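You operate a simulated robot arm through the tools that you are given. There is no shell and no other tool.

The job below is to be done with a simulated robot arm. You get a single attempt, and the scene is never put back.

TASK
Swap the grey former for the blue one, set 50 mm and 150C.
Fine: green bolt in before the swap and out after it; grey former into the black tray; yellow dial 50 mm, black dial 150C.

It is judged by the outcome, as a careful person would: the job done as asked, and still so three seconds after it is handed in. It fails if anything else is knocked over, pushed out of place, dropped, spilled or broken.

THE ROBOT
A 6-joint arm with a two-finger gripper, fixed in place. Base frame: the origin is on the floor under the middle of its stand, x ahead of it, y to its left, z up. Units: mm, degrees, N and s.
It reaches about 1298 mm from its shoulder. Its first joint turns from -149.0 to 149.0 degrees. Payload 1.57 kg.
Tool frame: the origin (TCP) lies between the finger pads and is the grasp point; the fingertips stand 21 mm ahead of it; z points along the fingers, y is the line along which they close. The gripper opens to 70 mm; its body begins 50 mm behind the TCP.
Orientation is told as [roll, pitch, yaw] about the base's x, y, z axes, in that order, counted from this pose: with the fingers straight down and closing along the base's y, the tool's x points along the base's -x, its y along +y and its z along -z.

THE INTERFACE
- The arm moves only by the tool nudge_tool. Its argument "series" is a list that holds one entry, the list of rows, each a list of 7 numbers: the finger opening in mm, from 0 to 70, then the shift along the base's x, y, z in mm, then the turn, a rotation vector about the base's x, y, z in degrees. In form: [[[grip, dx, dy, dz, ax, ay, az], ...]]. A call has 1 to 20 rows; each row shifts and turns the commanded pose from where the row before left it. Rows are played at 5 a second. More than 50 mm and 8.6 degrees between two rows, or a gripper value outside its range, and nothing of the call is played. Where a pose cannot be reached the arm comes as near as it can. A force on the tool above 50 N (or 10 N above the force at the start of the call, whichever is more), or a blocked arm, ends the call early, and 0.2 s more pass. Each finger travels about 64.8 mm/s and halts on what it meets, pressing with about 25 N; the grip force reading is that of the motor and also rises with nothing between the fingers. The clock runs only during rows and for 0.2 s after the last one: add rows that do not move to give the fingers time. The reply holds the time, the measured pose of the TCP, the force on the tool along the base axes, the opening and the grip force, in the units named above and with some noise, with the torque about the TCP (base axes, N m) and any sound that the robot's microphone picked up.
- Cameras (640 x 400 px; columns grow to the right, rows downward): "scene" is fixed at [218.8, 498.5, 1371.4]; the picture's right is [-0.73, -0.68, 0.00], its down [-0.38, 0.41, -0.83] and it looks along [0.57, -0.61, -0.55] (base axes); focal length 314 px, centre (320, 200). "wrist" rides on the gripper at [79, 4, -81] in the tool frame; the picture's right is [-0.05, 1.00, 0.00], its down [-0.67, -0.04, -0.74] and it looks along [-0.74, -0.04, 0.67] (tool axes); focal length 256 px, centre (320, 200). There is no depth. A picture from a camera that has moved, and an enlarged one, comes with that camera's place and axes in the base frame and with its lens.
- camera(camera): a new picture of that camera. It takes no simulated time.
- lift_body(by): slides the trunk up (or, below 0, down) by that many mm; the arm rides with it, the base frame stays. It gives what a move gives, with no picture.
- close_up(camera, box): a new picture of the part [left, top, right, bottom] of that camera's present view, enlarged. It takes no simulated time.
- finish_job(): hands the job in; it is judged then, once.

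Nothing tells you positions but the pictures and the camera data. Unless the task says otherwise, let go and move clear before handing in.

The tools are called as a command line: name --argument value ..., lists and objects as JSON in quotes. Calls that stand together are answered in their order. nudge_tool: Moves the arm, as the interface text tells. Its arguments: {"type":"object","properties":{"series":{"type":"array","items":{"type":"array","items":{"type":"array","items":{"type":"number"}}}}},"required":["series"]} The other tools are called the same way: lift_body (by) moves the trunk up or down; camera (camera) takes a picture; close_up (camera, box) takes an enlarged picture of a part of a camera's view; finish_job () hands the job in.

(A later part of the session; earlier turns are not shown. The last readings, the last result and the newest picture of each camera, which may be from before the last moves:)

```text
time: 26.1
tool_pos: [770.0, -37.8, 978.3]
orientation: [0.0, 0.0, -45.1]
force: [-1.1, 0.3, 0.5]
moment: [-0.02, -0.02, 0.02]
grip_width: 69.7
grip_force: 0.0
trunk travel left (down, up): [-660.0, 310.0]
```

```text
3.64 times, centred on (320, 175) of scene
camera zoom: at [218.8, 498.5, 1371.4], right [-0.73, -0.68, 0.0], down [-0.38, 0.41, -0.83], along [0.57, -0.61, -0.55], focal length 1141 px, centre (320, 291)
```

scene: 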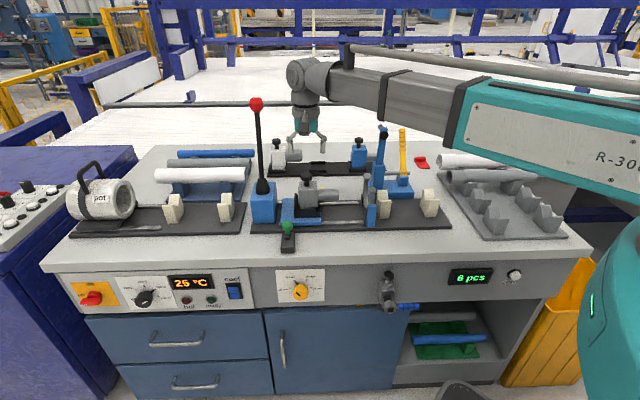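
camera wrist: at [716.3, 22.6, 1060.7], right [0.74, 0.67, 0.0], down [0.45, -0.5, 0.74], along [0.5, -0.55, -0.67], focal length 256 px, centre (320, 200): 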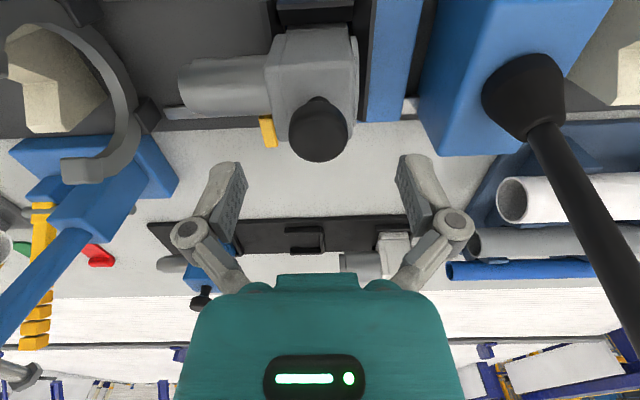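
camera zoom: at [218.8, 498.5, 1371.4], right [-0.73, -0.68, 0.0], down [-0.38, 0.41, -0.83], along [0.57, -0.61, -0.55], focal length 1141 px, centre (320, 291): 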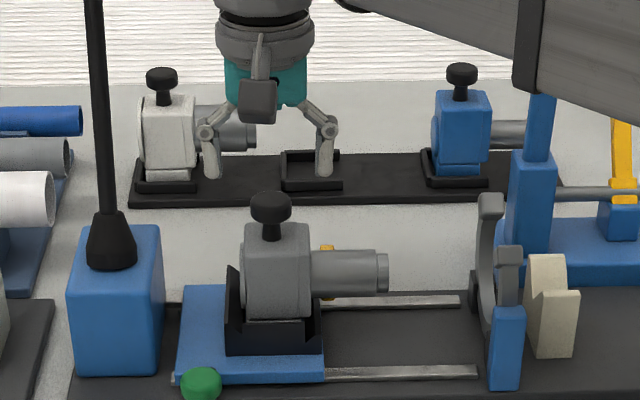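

The knob is centred between the fingers in the wrist view. Next I descend 33 mm to straddle it.

lift_body --by -33

camera --camera "wrist"

close_up --camera "scene" --box '[270, 140, 350, 230]'

```text
time: 26.9
tool_pos: [769.7, -36.1, 944.3]
orientation: [0.0, -0.1, -45.0]
force: [-0.2, -0.4, -0.5]
moment: [-0.02, -0.01, 0.02]
grip_width: 70.3
grip_force: 0.0
trunk travel left (down, up): [-627.0, 343.0]
```

```text
taken
camera wrist: at [716.3, 22.6, 1027.7], right [0.74, 0.67, 0.0], down [0.45, -0.5, 0.74], along [0.5, -0.55, -0.67], focal length 256 px, centre (320, 200)
```

wrist: 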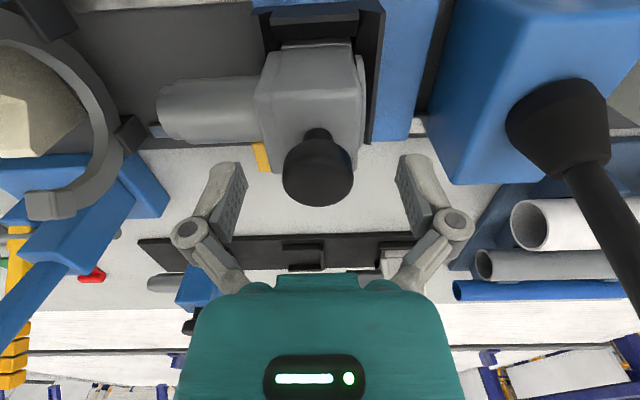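

```text
4.44 times, centred on (310, 185) of scene
camera zoom: at [218.8, 498.5, 1371.4], right [-0.73, -0.68, 0.0], down [-0.38, 0.41, -0.83], along [0.57, -0.61, -0.55], focal length 1394 px, centre (364, 267)
```

zoom: 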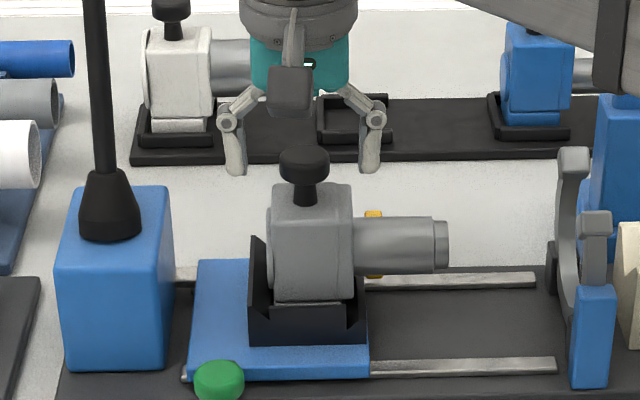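

The fingers straddle the knob with room below (former top ≈ z 905). I lower 6 mm more so the pads centre on the knob, then close.

lift_body --by -6

nudge_tool --series '[[[50, 0, 0, 0, 0, 0, 0], [40, 0, 0, 0, 0, 0, 0], [30, 0, 0, 0, 0, 0, 0], [20, 0, 0, 0, 0, 0, 0], [15, 0, 0, 0, 0, 0, 0], [15, 0, 0, 0, 0, 0, 0]]]'

camera --camera "wrist"

close_up --camera "scene" --box '[270, 140, 350, 230]'

```text
time: 27.4
tool_pos: [769.8, -37.1, 939.7]
orientation: [0.0, 0.0, -44.9]
force: [0.3, 0.4, -0.2]
moment: [-0.01, 0.01, 0.02]
grip_width: 69.9
grip_force: 0.0
trunk travel left (down, up): [-621.0, 349.0]
```

```text
time: 28.8
tool_pos: [768.7, -36.2, 939.5]
orientation: [0.0, 0.1, -45.0]
force: [-2.2, -0.5, 1.6]
moment: [-0.03, 0.05, 0.0]
grip_width: 30.6
grip_force: 25.1
trunk travel left (down, up): [-621.0, 349.0]
```

```text
taken
camera wrist: at [716.2, 22.3, 1021.9], right [0.74, 0.67, 0.0], down [0.45, -0.5, 0.75], along [0.5, -0.55, -0.67], focal length 256 px, centre (320, 200)
```

wrist: 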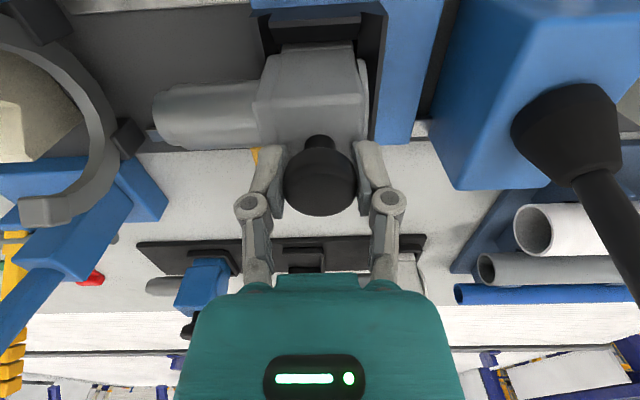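

```text
4.44 times, centred on (310, 185) of scene
camera zoom: at [218.8, 498.5, 1371.4], right [-0.73, -0.68, 0.0], down [-0.38, 0.41, -0.83], along [0.57, -0.61, -0.55], focal length 1394 px, centre (364, 267)
```

zoom: 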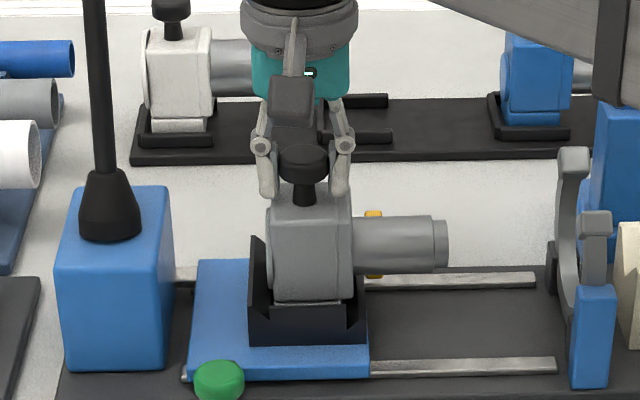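

close_up --camera "wrist" --box '[130, 0, 430, 220]'

close_up --camera "scene" --box '[310, 175, 360, 210]'

```text
1.82 times, centred on (280, 110) of wrist
camera zoom: at [716.2, 22.3, 1021.9], right [0.74, 0.67, 0.0], down [0.45, -0.5, 0.75], along [0.5, -0.55, -0.67], focal length 465 px, centre (393, 364)
```

zoom: 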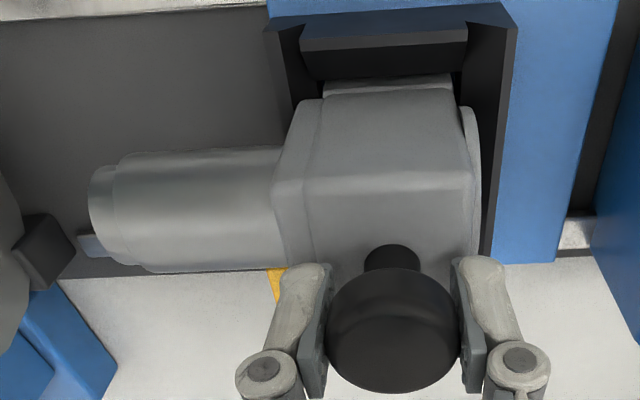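

```text
11.43 times, centred on (335, 192) of scene
camera zoom: at [218.8, 498.5, 1371.4], right [-0.73, -0.68, 0.0], down [-0.38, 0.41, -0.83], along [0.57, -0.61, -0.55], focal length 3586 px, centre (149, 286)
```

zoom: 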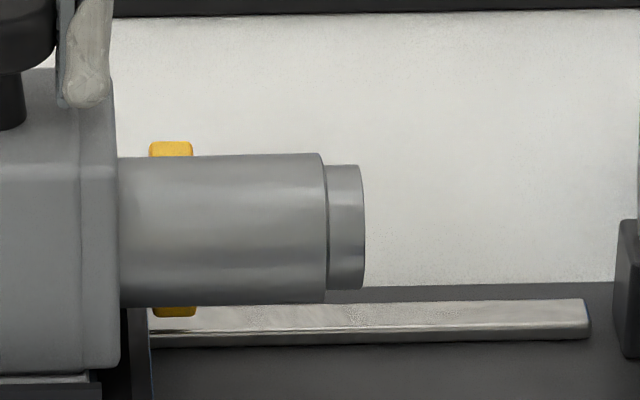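

The former looks free to lift straight up from its cradle. Next I lift 8 mm and check force and motion.

lift_body --by 8

close_up --camera "scene" --box '[270, 140, 350, 230]'

close_up --camera "wrist" --box '[130, 0, 430, 220]'

```text
time: 29.4
tool_pos: [768.8, -36.6, 947.3]
orientation: [0.0, 0.0, -44.9]
force: [-0.6, 0.0, -4.0]
moment: [0.01, -0.02, -0.03]
grip_width: 30.5
grip_force: 25.1
trunk travel left (down, up): [-629.0, 341.0]
```

```text
4.44 times, centred on (310, 185) of scene
camera zoom: at [218.8, 498.5, 1371.4], right [-0.73, -0.68, 0.0], down [-0.38, 0.41, -0.83], along [0.57, -0.61, -0.55], focal length 1394 px, centre (364, 267)
```

zoom: 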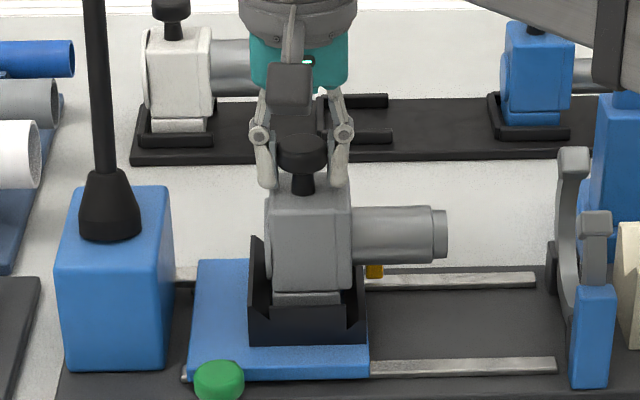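

```text
1.82 times, centred on (280, 110) of wrist
camera zoom: at [716.9, 22.5, 1029.3], right [0.74, 0.67, 0.0], down [0.45, -0.5, 0.74], along [0.5, -0.55, -0.67], focal length 465 px, centre (393, 364)
```

zoom: 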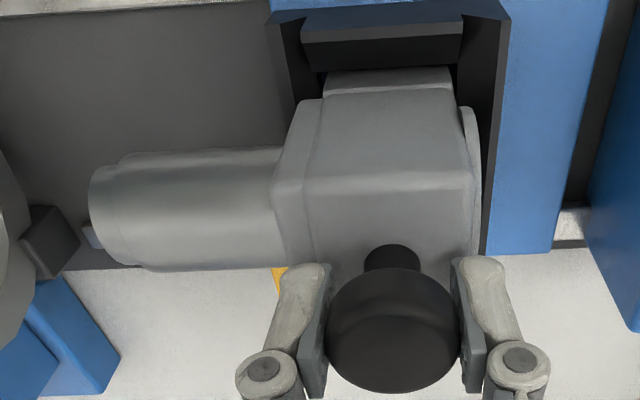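

The former came up cleanly (about 4 N, no tilt). Next I raise it 90 mm in total clear of the cradle, then measure the empty tray pocket.

lift_body --by 90

camera --camera "wrist"

camera --camera "scene"

close_up --camera "scene" --box '[255, 110, 395, 230]'

close_up --camera "wrist" --box '[130, 190, 430, 300]'

```text
time: 30.7
tool_pos: [770.9, -37.4, 1037.1]
orientation: [-0.1, 0.0, -45.0]
force: [0.0, 1.1, -4.9]
moment: [0.05, -0.01, -0.02]
grip_width: 30.6
grip_force: 24.9
trunk travel left (down, up): [-719.0, 251.0]
```

```text
taken
camera wrist: at [716.9, 22.4, 1119.3], right [0.74, 0.67, 0.0], down [0.45, -0.5, 0.74], along [0.5, -0.55, -0.67], focal length 256 px, centre (320, 200)
```

wrist: 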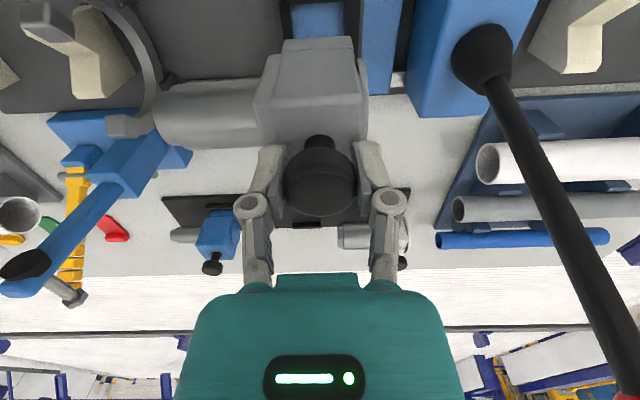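

```text
taken
```

scene: 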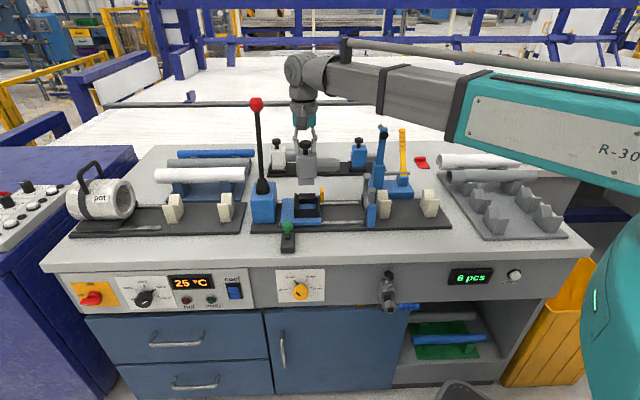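

```text
3.33 times, centred on (325, 170) of scene
camera zoom: at [218.8, 498.5, 1371.4], right [-0.73, -0.68, 0.0], down [-0.38, 0.41, -0.83], along [0.57, -0.61, -0.55], focal length 1046 px, centre (303, 300)
```

zoom: 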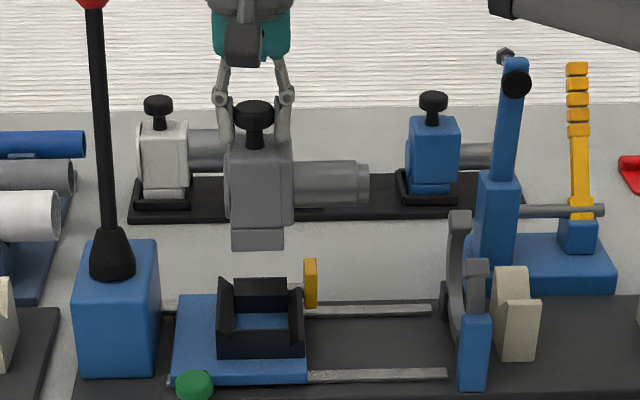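

```text
2.13 times, centred on (280, 245) of wrist
camera zoom: at [716.9, 22.4, 1119.3], right [0.74, 0.67, 0.0], down [0.45, -0.5, 0.74], along [0.5, -0.55, -0.67], focal length 546 px, centre (405, 104)
```

zoom: 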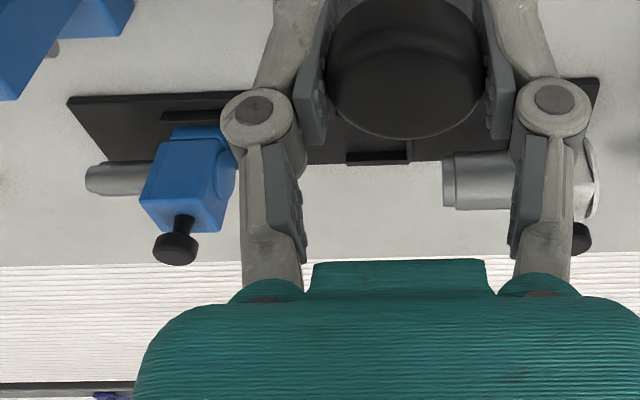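

Holding the grey former clear, I place the blue knob at about (839, -371, 923) and the white one at about (1046, -160, 923), so the empty pocket should be about midway. Next I move part-way toward the tray and re-measure.

nudge_tool --series '[[[15, 4, -5, 0, 0, 0, 0], [15, 8, -10, 0, 0, 0, 0], [15, 10, -13, 0, 0, 0, 0], [15, 10, -13, 0, 0, 0, 0], [15, 10, -13, 0, 0, 0, 0], [15, 10, -13, 0, 0, 0, 0], [15, 10, -13, 0, 0, 0, 0], [15, 10, -13, 0, 0, 0, 0], [15, 10, -13, 0, 0, 0, 0], [15, 6, -8, 0, 0, 0, 0], [15, 4, -4, 0, 0, 0, 0], [15, 0, 0, 0, 0, 0, 0]]]'

camera --camera "wrist"

camera --camera "scene"

close_up --camera "scene" --box '[255, 120, 395, 220]'

```text
time: 33.3
tool_pos: [863.1, -155.6, 1036.7]
orientation: [0.0, 0.1, -45.0]
force: [-0.3, 0.8, -4.8]
moment: [-0.03, -0.03, 0.02]
grip_width: 30.6
grip_force: 24.9
trunk travel left (down, up): [-719.0, 251.0]
```

```text
taken
camera wrist: at [809.6, -95.4, 1119.2], right [0.74, 0.67, 0.0], down [0.45, -0.5, 0.74], along [0.5, -0.55, -0.67], focal length 256 px, centre (320, 200)
```

wrist: 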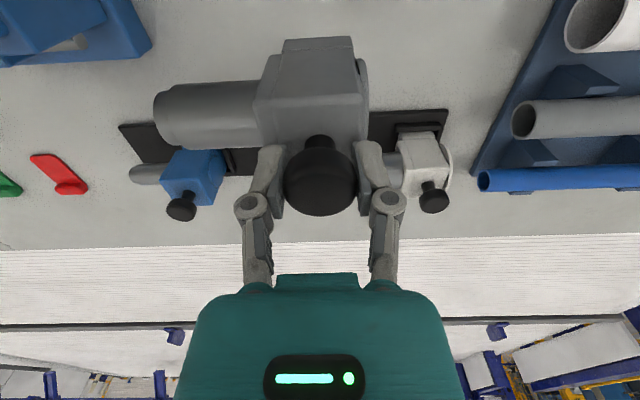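

```text
taken
```

scene: 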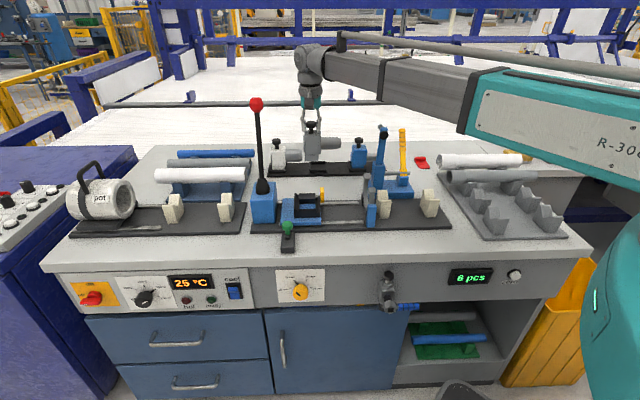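

```text
4.00 times, centred on (325, 170) of scene
camera zoom: at [218.8, 498.5, 1371.4], right [-0.73, -0.68, 0.0], down [-0.38, 0.41, -0.83], along [0.57, -0.61, -0.55], focal length 1255 px, centre (300, 320)
```

zoom: 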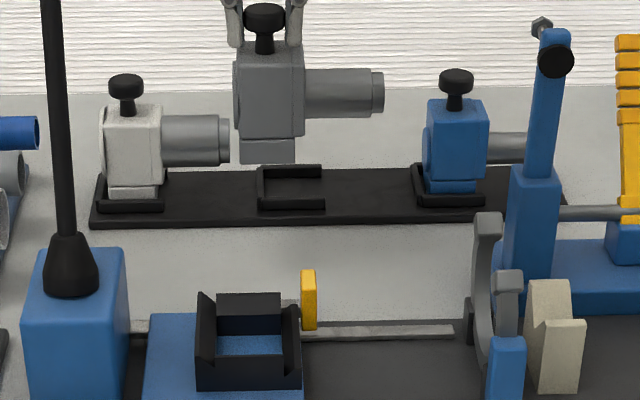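

close_up --camera "scene" --box '[268, 132, 348, 182]'

close_up --camera "scene" --box '[308, 132, 388, 182]'

close_up --camera "wrist" --box '[100, 100, 300, 230]'

close_up --camera "wrist" --box '[340, 100, 500, 220]'

```text
8.00 times, centred on (308, 157) of scene
camera zoom: at [218.8, 498.5, 1371.4], right [-0.73, -0.68, 0.0], down [-0.38, 0.41, -0.83], along [0.57, -0.61, -0.55], focal length 2510 px, centre (416, 544)
```

zoom: 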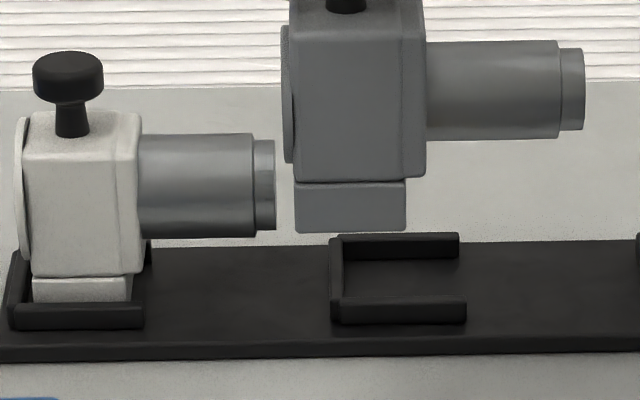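

```text
8.00 times, centred on (348, 157) of scene
camera zoom: at [218.8, 498.5, 1371.4], right [-0.73, -0.68, 0.0], down [-0.38, 0.41, -0.83], along [0.57, -0.61, -0.55], focal length 2510 px, centre (96, 544)
```

zoom: 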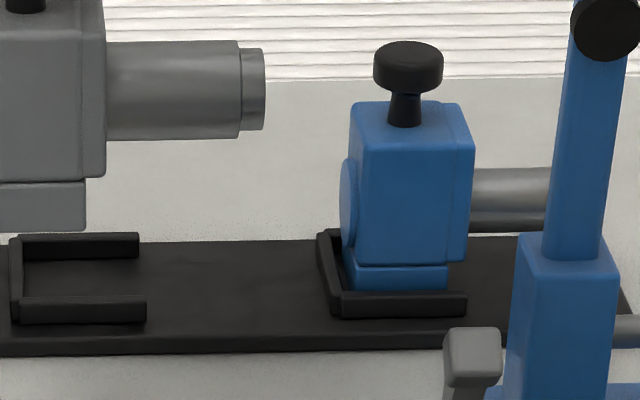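

```text
3.08 times, centred on (200, 165) of wrist
camera zoom: at [809.6, -95.4, 1119.2], right [0.74, 0.67, 0.0], down [0.45, -0.5, 0.74], along [0.5, -0.55, -0.67], focal length 788 px, centre (689, 308)
```

zoom: 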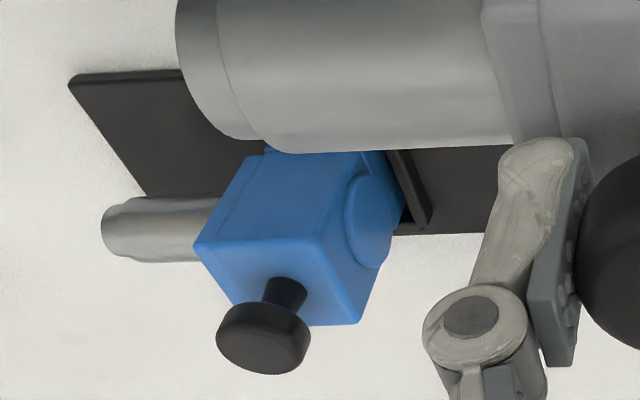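

```text
3.33 times, centred on (420, 160) of wrist
camera zoom: at [809.6, -95.4, 1119.2], right [0.74, 0.67, 0.0], down [0.45, -0.5, 0.74], along [0.5, -0.55, -0.67], focal length 853 px, centre (-13, 333)
```

zoom: 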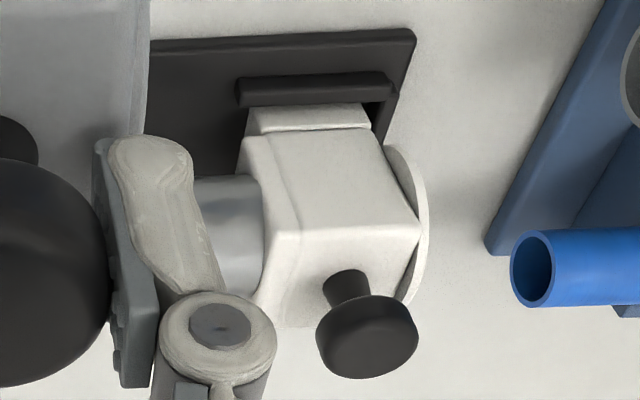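

The middle pocket is evenly spaced between the white and blue formers, so the grey knob should end at about u-midpoint (948, -273); the foot bottom is ~110 mm below the TCP. Next I carry it over the pocket at the current height.

nudge_tool --series '[[[15, 4, -5, 0, 0, 0, 0], [15, 8, -11, 0, 0, 0, 0], [15, 9, -13, 0, 0, 0, 0], [15, 9, -13, 0, 0, 0, 0], [15, 9, -13, 0, 0, 0, 0], [15, 9, -13, 0, 0, 0, 0], [15, 9, -12, 0, 0, 0, 0], [15, 9, -12, 0, 0, 0, 0], [15, 9, -12, 0, 0, 0, 0], [15, 6, -9, 0, 0, 0, 0], [15, 4, -5, 0, 0, 0, 0], [15, 0, 0, 0, 0, 0, 0]]]'

camera --camera "wrist"

close_up --camera "scene" --box '[258, 100, 398, 187]'

```text
time: 35.9
tool_pos: [947.0, -272.5, 1037.1]
orientation: [0.0, 0.0, -44.9]
force: [-0.9, 0.3, -4.9]
moment: [0.02, -0.06, 0.01]
grip_width: 30.5
grip_force: 24.8
trunk travel left (down, up): [-719.0, 251.0]
```

```text
taken
camera wrist: at [894.3, -212.9, 1119.1], right [0.74, 0.67, 0.0], down [0.45, -0.5, 0.74], along [0.5, -0.55, -0.67], focal length 256 px, centre (320, 200)
```

wrist: 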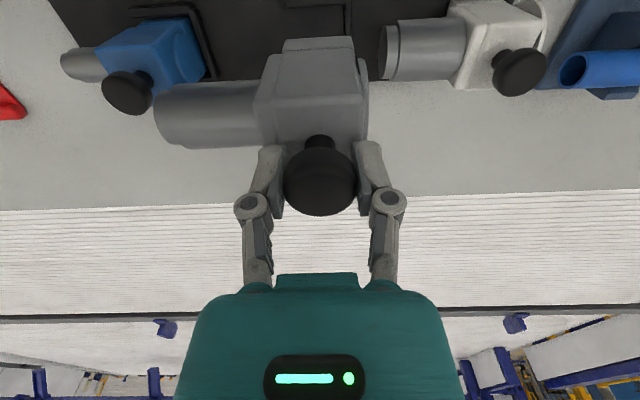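

```text
4.57 times, centred on (328, 144) of scene
camera zoom: at [218.8, 498.5, 1371.4], right [-0.73, -0.68, 0.0], down [-0.38, 0.41, -0.83], along [0.57, -0.61, -0.55], focal length 1434 px, centre (283, 458)
```

zoom: 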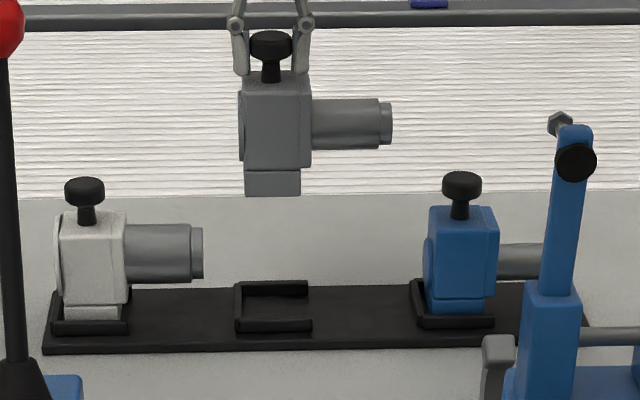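

close_up --camera "wrist" --box '[50, 0, 260, 130]'

close_up --camera "wrist" --box '[360, 0, 570, 130]'

close_up --camera "wrist" --box '[180, 0, 460, 160]'

```text
3.05 times, centred on (155, 65) of wrist
camera zoom: at [894.3, -212.9, 1119.1], right [0.74, 0.67, 0.0], down [0.45, -0.5, 0.74], along [0.5, -0.55, -0.67], focal length 780 px, centre (823, 611)
```

zoom: 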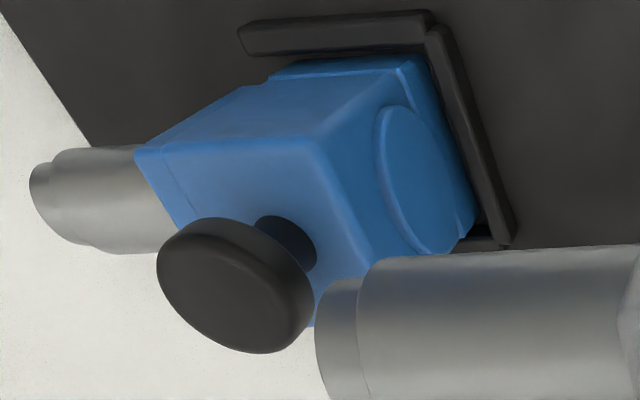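

```text
3.05 times, centred on (465, 65) of wrist
camera zoom: at [894.3, -212.9, 1119.1], right [0.74, 0.67, 0.0], down [0.45, -0.5, 0.74], along [0.5, -0.55, -0.67], focal length 780 px, centre (-122, 611)
```

zoom: 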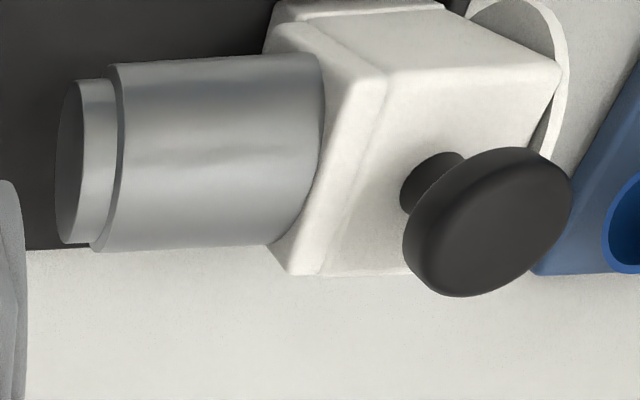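

```text
2.29 times, centred on (320, 80) of wrist
camera zoom: at [894.3, -212.9, 1119.1], right [0.74, 0.67, 0.0], down [0.45, -0.5, 0.74], along [0.5, -0.55, -0.67], focal length 585 px, centre (320, 474)
```

zoom: 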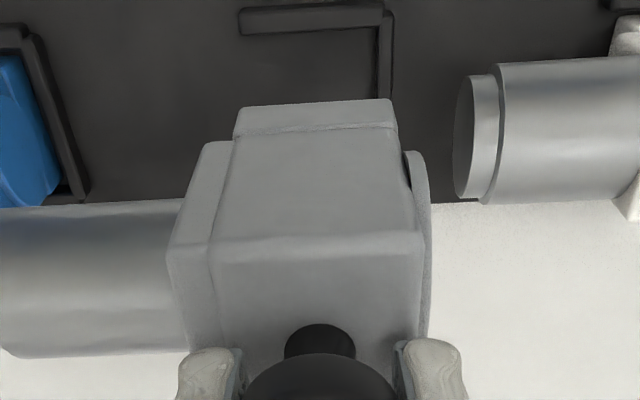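

close_up --camera "wrist" --box '[230, 110, 410, 230]'

close_up --camera "scene" --box '[300, 98, 350, 148]'

```text
3.33 times, centred on (320, 170) of wrist
camera zoom: at [894.3, -212.9, 1119.1], right [0.74, 0.67, 0.0], down [0.45, -0.5, 0.74], along [0.5, -0.55, -0.67], focal length 853 px, centre (320, 300)
```

zoom: 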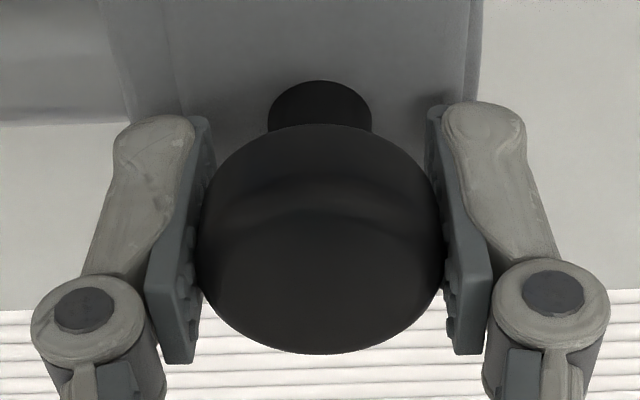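

```text
8.00 times, centred on (325, 123) of scene
camera zoom: at [218.8, 498.5, 1371.4], right [-0.73, -0.68, 0.0], down [-0.38, 0.41, -0.83], along [0.57, -0.61, -0.55], focal length 2510 px, centre (280, 816)
```

zoom: 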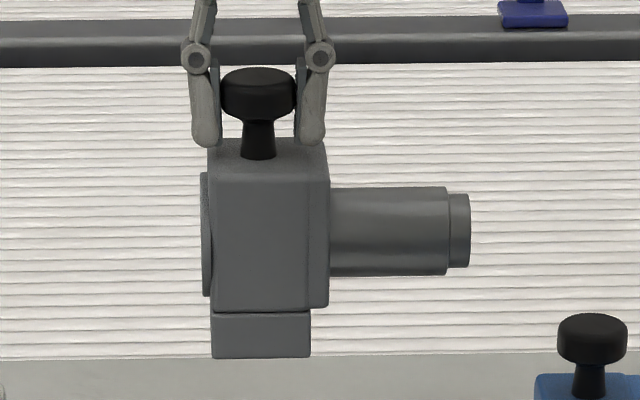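

The pocket's inner corner and the neighbouring formers both give a target knob position of about (950, -277), so I need a 2 mm / -4.5 mm correction. Next I correct, lower to just above the pocket, and check.

nudge_tool --series '[[[15, 1.1, -2.3, 0, 0, 0, 0], [15, 1.1, -2.3, 0, 0, 0, 0], [15, 0, 0, 0, 0, 0, 0]]]'

lift_body --by -85

camera --camera "wrist"

close_up --camera "scene" --box '[268, 132, 348, 182]'

close_up --camera "wrist" --box '[180, 0, 460, 160]'

camera --camera "scene"

```text
time: 36.7
tool_pos: [950.0, -278.1, 1036.5]
orientation: [0.1, 0.0, -45.0]
force: [-0.7, -0.5, -4.9]
moment: [0.03, -0.01, 0.03]
grip_width: 30.5
grip_force: 25.1
trunk travel left (down, up): [-719.0, 251.0]
```

```text
time: 37.9
tool_pos: [950.0, -277.7, 951.1]
orientation: [-0.1, 0.0, -44.9]
force: [-0.1, 0.6, -5.0]
moment: [0.0, -0.04, -0.01]
grip_width: 30.6
grip_force: 25.9
trunk travel left (down, up): [-634.0, 336.0]
```

```text
taken
camera wrist: at [896.0, -218.3, 1034.2], right [0.74, 0.67, 0.0], down [0.45, -0.5, 0.74], along [0.5, -0.55, -0.67], focal length 256 px, centre (320, 200)
```

wrist: 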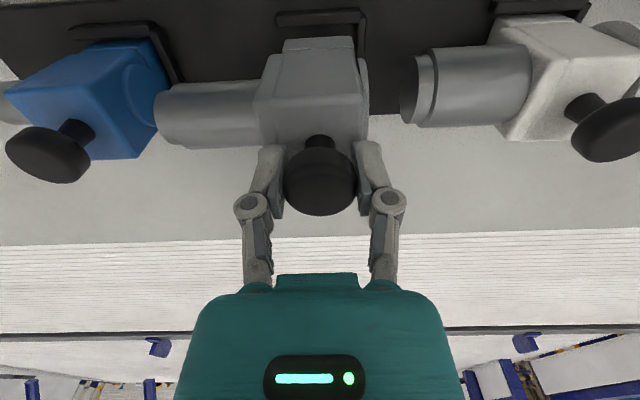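

```text
8.00 times, centred on (308, 157) of scene
camera zoom: at [218.8, 498.5, 1371.4], right [-0.73, -0.68, 0.0], down [-0.38, 0.41, -0.83], along [0.57, -0.61, -0.55], focal length 2510 px, centre (416, 544)
```

zoom: 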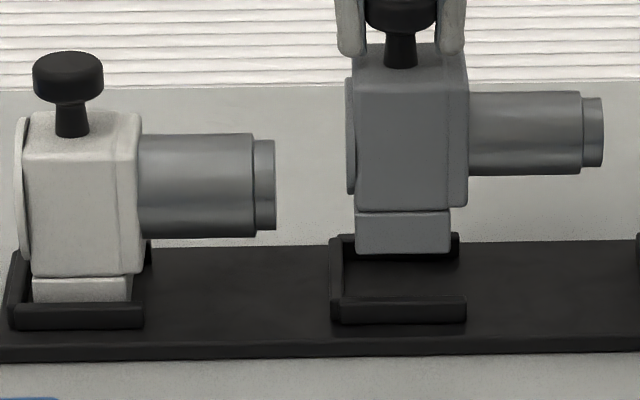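

```text
2.29 times, centred on (320, 80) of wrist
camera zoom: at [896.0, -218.3, 1034.2], right [0.74, 0.67, 0.0], down [0.45, -0.5, 0.74], along [0.5, -0.55, -0.67], focal length 585 px, centre (320, 474)
```

zoom: 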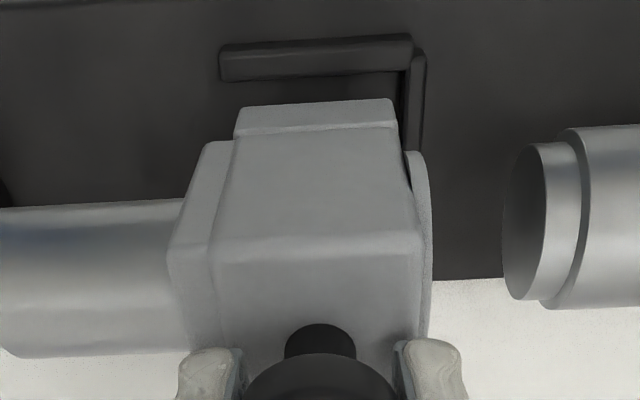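

```text
taken
```

scene: 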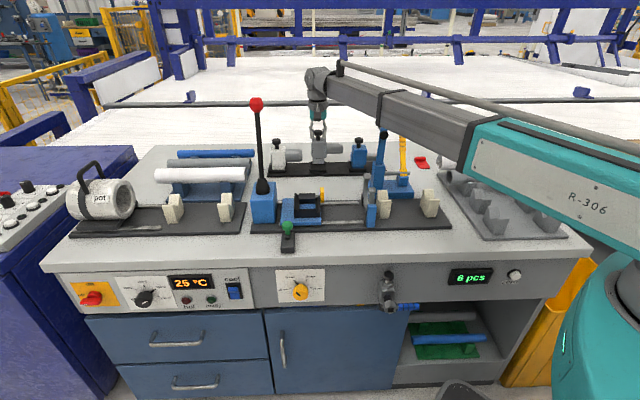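

The foot lines up over the pocket (left gap ≈6 mm, front gap ≈1 mm by estimate). Next I shift 0.8 mm left and lower 20 mm, then look again before seating.

nudge_tool --series '[[[15, 0.6, 0.6, 0, 0, 0, 0], [15, 0, 0, 0, 0, 0, 0]]]'

lift_body --by -18

close_up --camera "scene" --box '[293, 132, 353, 182]'

close_up --camera "wrist" --box '[240, 0, 400, 100]'

```text
time: 38.5
tool_pos: [949.1, -277.1, 951.3]
orientation: [0.1, -0.1, -45.0]
force: [0.4, 0.7, -5.3]
moment: [-0.01, -0.01, 0.03]
grip_width: 30.6
grip_force: 24.6
trunk travel left (down, up): [-634.0, 336.0]
```

```text
time: 39.1
tool_pos: [949.8, -277.5, 934.5]
orientation: [0.0, 0.0, -45.0]
force: [-0.7, 0.1, -5.7]
moment: [0.0, -0.02, 0.0]
grip_width: 30.4
grip_force: 24.9
trunk travel left (down, up): [-616.0, 354.0]
```

```text
8.00 times, centred on (323, 157) of scene
camera zoom: at [218.8, 498.5, 1371.4], right [-0.73, -0.68, 0.0], down [-0.38, 0.41, -0.83], along [0.57, -0.61, -0.55], focal length 2510 px, centre (296, 544)
```

zoom: 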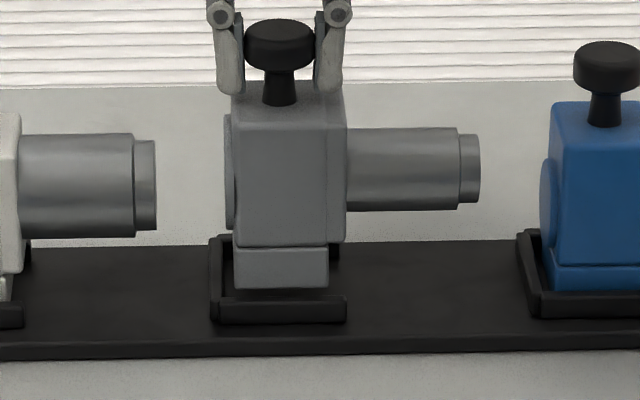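

```text
4.00 times, centred on (320, 50) of wrist
camera zoom: at [896.4, -217.9, 1016.2], right [0.74, 0.67, 0.0], down [0.45, -0.5, 0.74], along [0.5, -0.55, -0.67], focal length 1024 px, centre (320, 800)
```

zoom: 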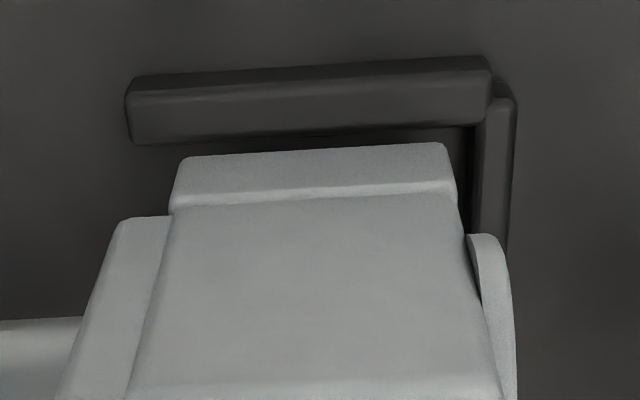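

The foot is just inside the pocket walls by about 1 mm at the front. Next I lower 9 mm and check the force and depth.

lift_body --by -9

close_up --camera "scene" --box '[293, 132, 353, 182]'

close_up --camera "wrist" --box '[240, 0, 400, 100]'

```text
time: 39.7
tool_pos: [949.9, -278.0, 925.0]
orientation: [0.0, 0.1, -45.0]
force: [-0.2, -0.3, -4.8]
moment: [0.01, -0.04, 0.0]
grip_width: 30.6
grip_force: 24.6
trunk travel left (down, up): [-607.0, 363.0]
```

```text
8.00 times, centred on (323, 157) of scene
camera zoom: at [218.8, 498.5, 1371.4], right [-0.73, -0.68, 0.0], down [-0.38, 0.41, -0.83], along [0.57, -0.61, -0.55], focal length 2510 px, centre (296, 544)
```

zoom: 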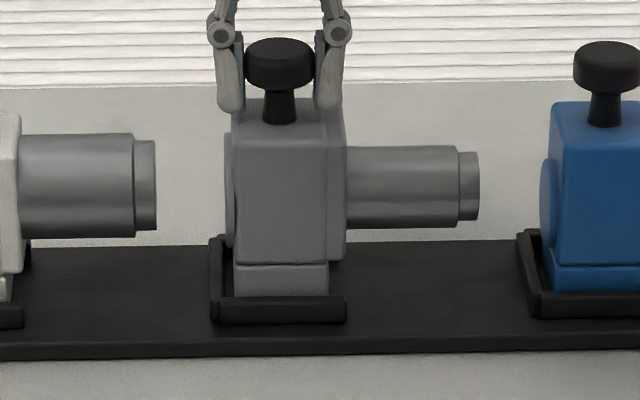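

```text
4.00 times, centred on (320, 50) of wrist
camera zoom: at [896.4, -217.9, 1007.2], right [0.74, 0.67, 0.0], down [0.45, -0.5, 0.74], along [0.5, -0.55, -0.67], focal length 1024 px, centre (320, 800)
```

zoom: 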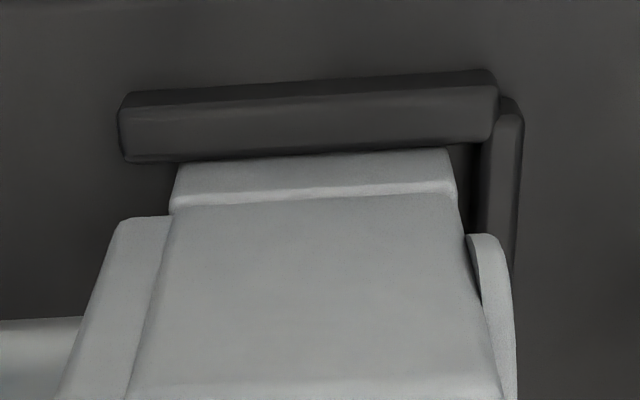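

The foot has entered the pocket with no contact. Next I lower the last few millimetres in small steps.

lift_body --by -3

lift_body --by -1.5

close_up --camera "scene" --box '[293, 132, 353, 182]'

```text
time: 40.2
tool_pos: [949.7, -278.0, 920.8]
orientation: [0.0, 0.0, -45.0]
force: [-0.2, -0.8, -5.0]
moment: [0.01, -0.02, -0.01]
grip_width: 30.5
grip_force: 24.8
trunk travel left (down, up): [-604.0, 366.0]
```

```text
time: 40.7
tool_pos: [950.6, -278.8, 921.1]
orientation: [0.2, 0.0, -44.9]
force: [-0.2, -0.8, -5.4]
moment: [0.03, -0.03, 0.01]
grip_width: 30.8
grip_force: 25.0
trunk travel left (down, up): [-602.0, 368.0]
```

```text
8.00 times, centred on (323, 157) of scene
camera zoom: at [218.8, 498.5, 1371.4], right [-0.73, -0.68, 0.0], down [-0.38, 0.41, -0.83], along [0.57, -0.61, -0.55], focal length 2510 px, centre (296, 544)
```

zoom: 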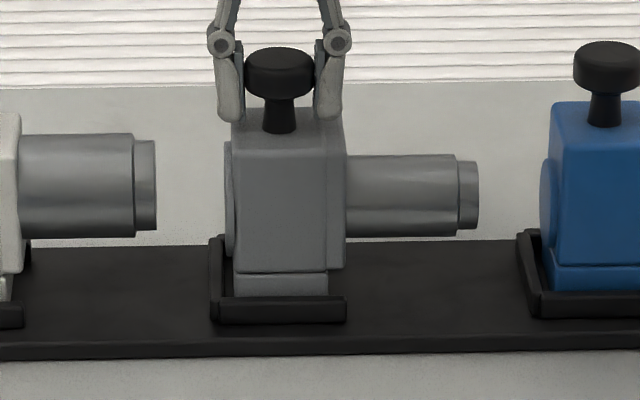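

Nearly seated; the full weight still hangs on the gripper. I lower 1 mm at a time until the load transfers.

lift_body --by -1

lift_body --by -1

```text
time: 41.2
tool_pos: [949.4, -277.7, 918.8]
orientation: [0.0, 0.0, -45.0]
force: [1.4, -0.9, -0.2]
moment: [-0.07, -0.05, -0.01]
grip_width: 30.4
grip_force: 24.5
trunk travel left (down, up): [-601.0, 369.0]
```

```text
time: 41.8
tool_pos: [948.5, -277.8, 919.1]
orientation: [0.1, -0.1, -45.0]
force: [6.5, -2.0, 12.3]
moment: [-0.11, -0.1, 0.01]
grip_width: 30.7
grip_force: 25.1
trunk travel left (down, up): [-600.0, 370.0]
```

The former is seated (load transferred at TCP z≈919.5). Next I relieve the slight push and open the fingers moderately.

lift_body --by 1

nudge_tool --series '[[[34, 0, 0, 0, 0, 0, 0], [40, 0, 0, 0, 0, 0, 0], [46, 0, 0, 0, 0, 0, 0], [52, 0, 0, 0, 0, 0, 0], [52, 0, 0, 0, 0, 0, 0]]]'

close_up --camera "scene" --box '[293, 132, 353, 182]'

camera --camera "wrist"

```text
time: 42.3
tool_pos: [949.6, -276.7, 919.4]
orientation: [0.0, 0.0, -45.0]
force: [3.7, -1.3, 3.5]
moment: [-0.05, -0.15, -0.03]
grip_width: 30.8
grip_force: 25.5
trunk travel left (down, up): [-601.0, 369.0]
```

```text
time: 43.5
tool_pos: [949.5, -277.4, 920.5]
orientation: [0.0, 0.0, -44.9]
force: [0.4, -0.1, 0.5]
moment: [0.01, 0.0, 0.02]
grip_width: 51.9
grip_force: 0.1
trunk travel left (down, up): [-601.0, 369.0]
```

```text
8.00 times, centred on (323, 157) of scene
camera zoom: at [218.8, 498.5, 1371.4], right [-0.73, -0.68, 0.0], down [-0.38, 0.41, -0.83], along [0.57, -0.61, -0.55], focal length 2510 px, centre (296, 544)
```

zoom: 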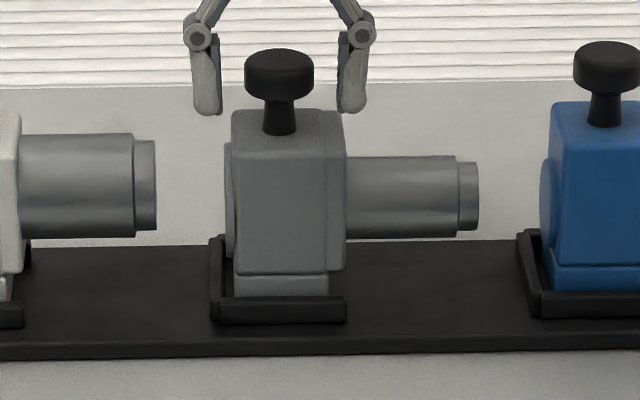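

```text
taken
camera wrist: at [896.2, -217.8, 1002.1], right [0.74, 0.67, 0.0], down [0.45, -0.5, 0.74], along [0.5, -0.55, -0.67], focal length 256 px, centre (320, 200)
```

wrist: 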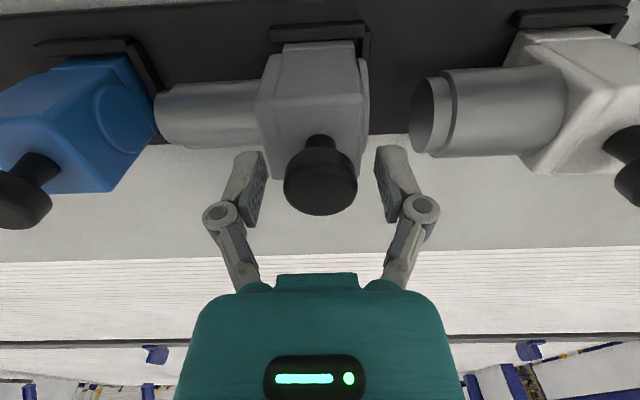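

The grey former stands upright in the middle pocket and is released. Before going to the blue one I check how much the boom clears the tall blue lever, using the present view.

close_up --camera "scene" --box '[300, 60, 480, 200]'

close_up --camera "scene" --box '[350, 85, 430, 155]'

```text
2.86 times, centred on (390, 130) of scene
camera zoom: at [218.8, 498.5, 1371.4], right [-0.73, -0.68, 0.0], down [-0.38, 0.41, -0.83], along [0.57, -0.61, -0.55], focal length 896 px, centre (120, 400)
```

zoom: 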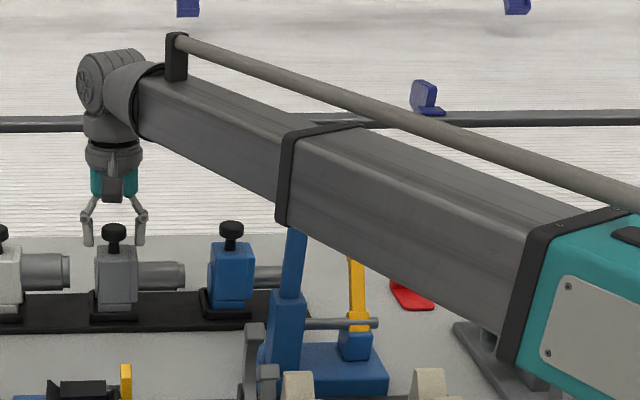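

```text
5.71 times, centred on (390, 120) of scene
camera zoom: at [218.8, 498.5, 1371.4], right [-0.73, -0.68, 0.0], down [-0.38, 0.41, -0.83], along [0.57, -0.61, -0.55], focal length 1793 px, centre (-80, 657)
```

zoom: 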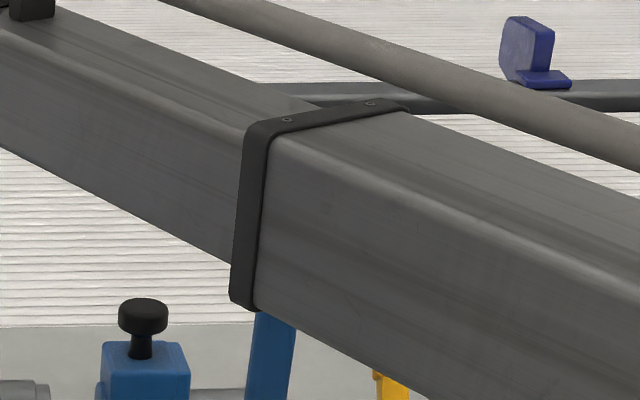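

The boom's underside is about 155 mm above the TCP and the lever tops out near z 1050, so picking the blue former at TCP z≈922 leaves roughly 25–30 mm clearance. Next I rise 90 mm and move over to the blue former, about 150 mm to the right.

lift_body --by 90

close_up --camera "scene" --box '[258, 100, 398, 187]'

nudge_tool --series '[[[70, -6, -6, 0, 0, 0, 0], [70, -12, -12, 0, 0, 0, 0], [70, -14, -14, 0, 0, 0, 0], [70, -14, -14, 0, 0, 0, 0], [70, -14, -14, 0, 0, 0, 0], [70, -14, -14, 0, 0, 0, 0], [70, -14, -14, 0, 0, 0, 0], [70, -12, -12, 0, 0, 0, 0], [70, -6.2, -5.2, 0, 0, 0, 0], [70, 0, 0, 0, 0, 0, 0]]]'

camera --camera "wrist"

camera --camera "scene"

```text
time: 44.7
tool_pos: [949.1, -277.1, 1010.2]
orientation: [0.0, 0.0, -45.0]
force: [-0.2, -0.3, -0.1]
moment: [0.0, -0.01, 0.03]
grip_width: 51.9
grip_force: 0.0
trunk travel left (down, up): [-691.0, 279.0]
```

```text
4.57 times, centred on (328, 144) of scene
camera zoom: at [218.8, 498.5, 1371.4], right [-0.73, -0.68, 0.0], down [-0.38, 0.41, -0.83], along [0.57, -0.61, -0.55], focal length 1434 px, centre (283, 458)
```

zoom: 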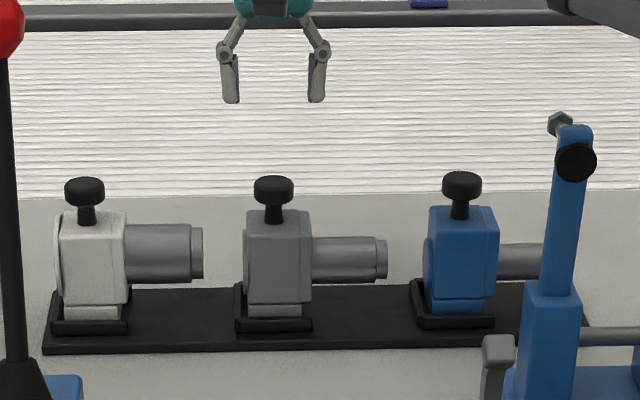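

```text
time: 46.9
tool_pos: [842.7, -382.0, 1010.1]
orientation: [0.0, 0.0, -44.9]
force: [-0.9, 0.2, -0.5]
moment: [0.01, -0.01, -0.03]
grip_width: 70.1
grip_force: 0.0
trunk travel left (down, up): [-691.0, 279.0]
```

```text
taken
camera wrist: at [790.0, -322.7, 1092.1], right [0.74, 0.67, 0.0], down [0.45, -0.5, 0.74], along [0.5, -0.55, -0.67], focal length 256 px, centre (320, 200)
```

wrist: 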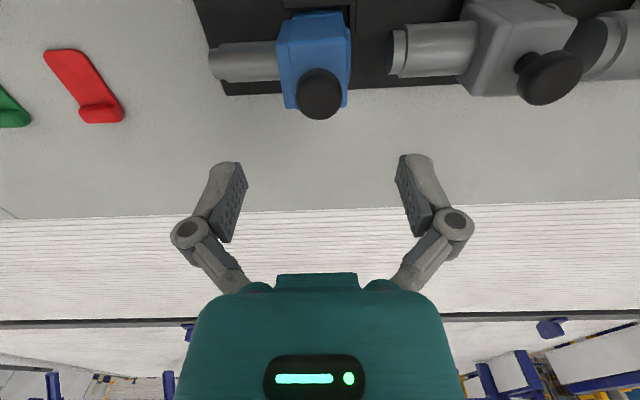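

```text
taken
```

scene: 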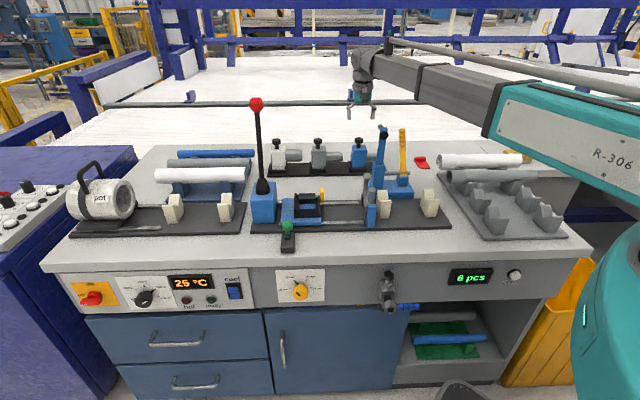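

close_up --camera "wrist" --box '[260, 50, 380, 130]'

close_up --camera "scene" --box '[330, 95, 410, 185]'

```text
5.00 times, centred on (320, 90) of wrist
camera zoom: at [790.0, -322.7, 1092.1], right [0.74, 0.67, 0.0], down [0.45, -0.5, 0.74], along [0.5, -0.55, -0.67], focal length 1280 px, centre (320, 750)
```

zoom: 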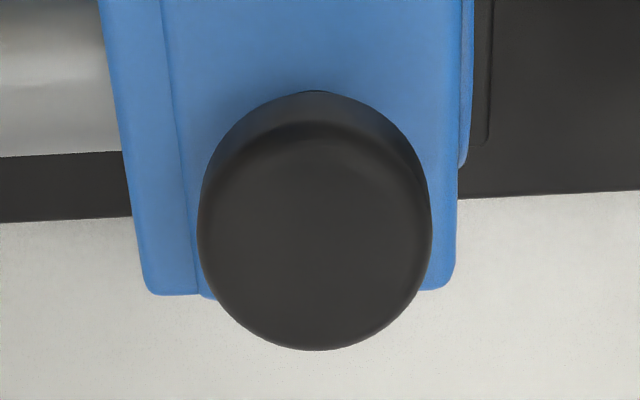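

```text
4.44 times, centred on (370, 140) of scene
camera zoom: at [218.8, 498.5, 1371.4], right [-0.73, -0.68, 0.0], down [-0.38, 0.41, -0.83], along [0.57, -0.61, -0.55], focal length 1394 px, centre (98, 467)
```

zoom: 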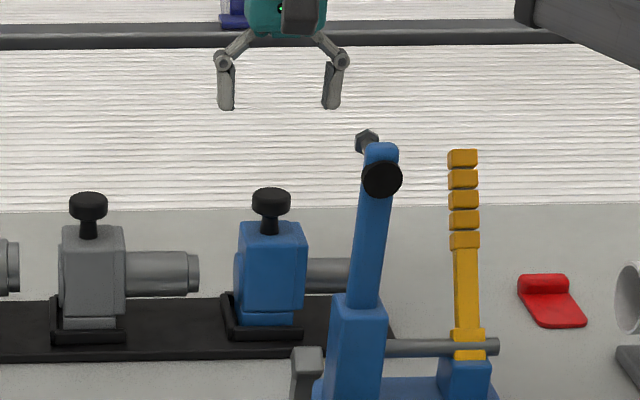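

The blue knob is within ~1.5 mm of the tool axis. Next I make the small correction and descend 60 mm, then check the boom against the lever.

nudge_tool --series '[[[70, 0.2, -1.4, 0, 0, 0, 0], [70, 0, 0, 0, 0, 0, 0]]]'

lift_body --by -50

close_up --camera "scene" --box '[330, 60, 450, 190]'

camera --camera "wrist"

```text
time: 47.5
tool_pos: [842.3, -382.7, 1010.4]
orientation: [0.1, 0.0, -45.0]
force: [-0.5, -0.3, -0.6]
moment: [-0.03, 0.01, -0.03]
grip_width: 70.1
grip_force: 0.1
trunk travel left (down, up): [-691.0, 279.0]
```

```text
time: 48.4
tool_pos: [842.9, -384.5, 959.8]
orientation: [0.0, 0.0, -45.0]
force: [0.6, -0.5, -0.3]
moment: [0.03, -0.02, -0.04]
grip_width: 70.1
grip_force: 0.1
trunk travel left (down, up): [-641.0, 329.0]
```

```text
3.08 times, centred on (390, 125) of scene
camera zoom: at [218.8, 498.5, 1371.4], right [-0.73, -0.68, 0.0], down [-0.38, 0.41, -0.83], along [0.57, -0.61, -0.55], focal length 965 px, centre (105, 431)
```

zoom: 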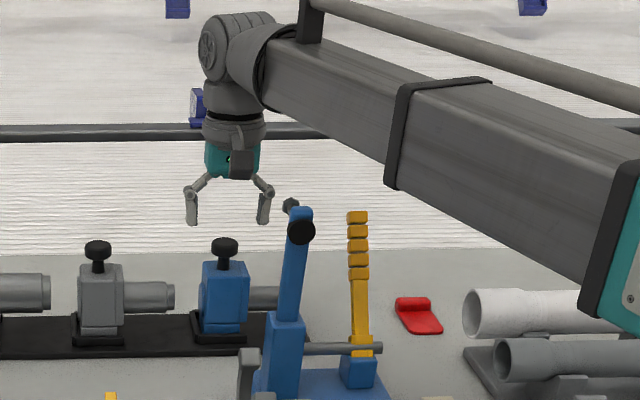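

```text
taken
camera wrist: at [790.0, -323.7, 1042.2], right [0.74, 0.67, 0.0], down [0.45, -0.5, 0.74], along [0.5, -0.55, -0.67], focal length 256 px, centre (320, 200)
```

wrist: 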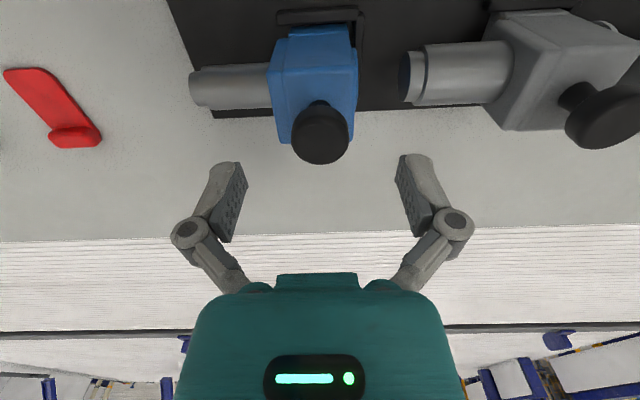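

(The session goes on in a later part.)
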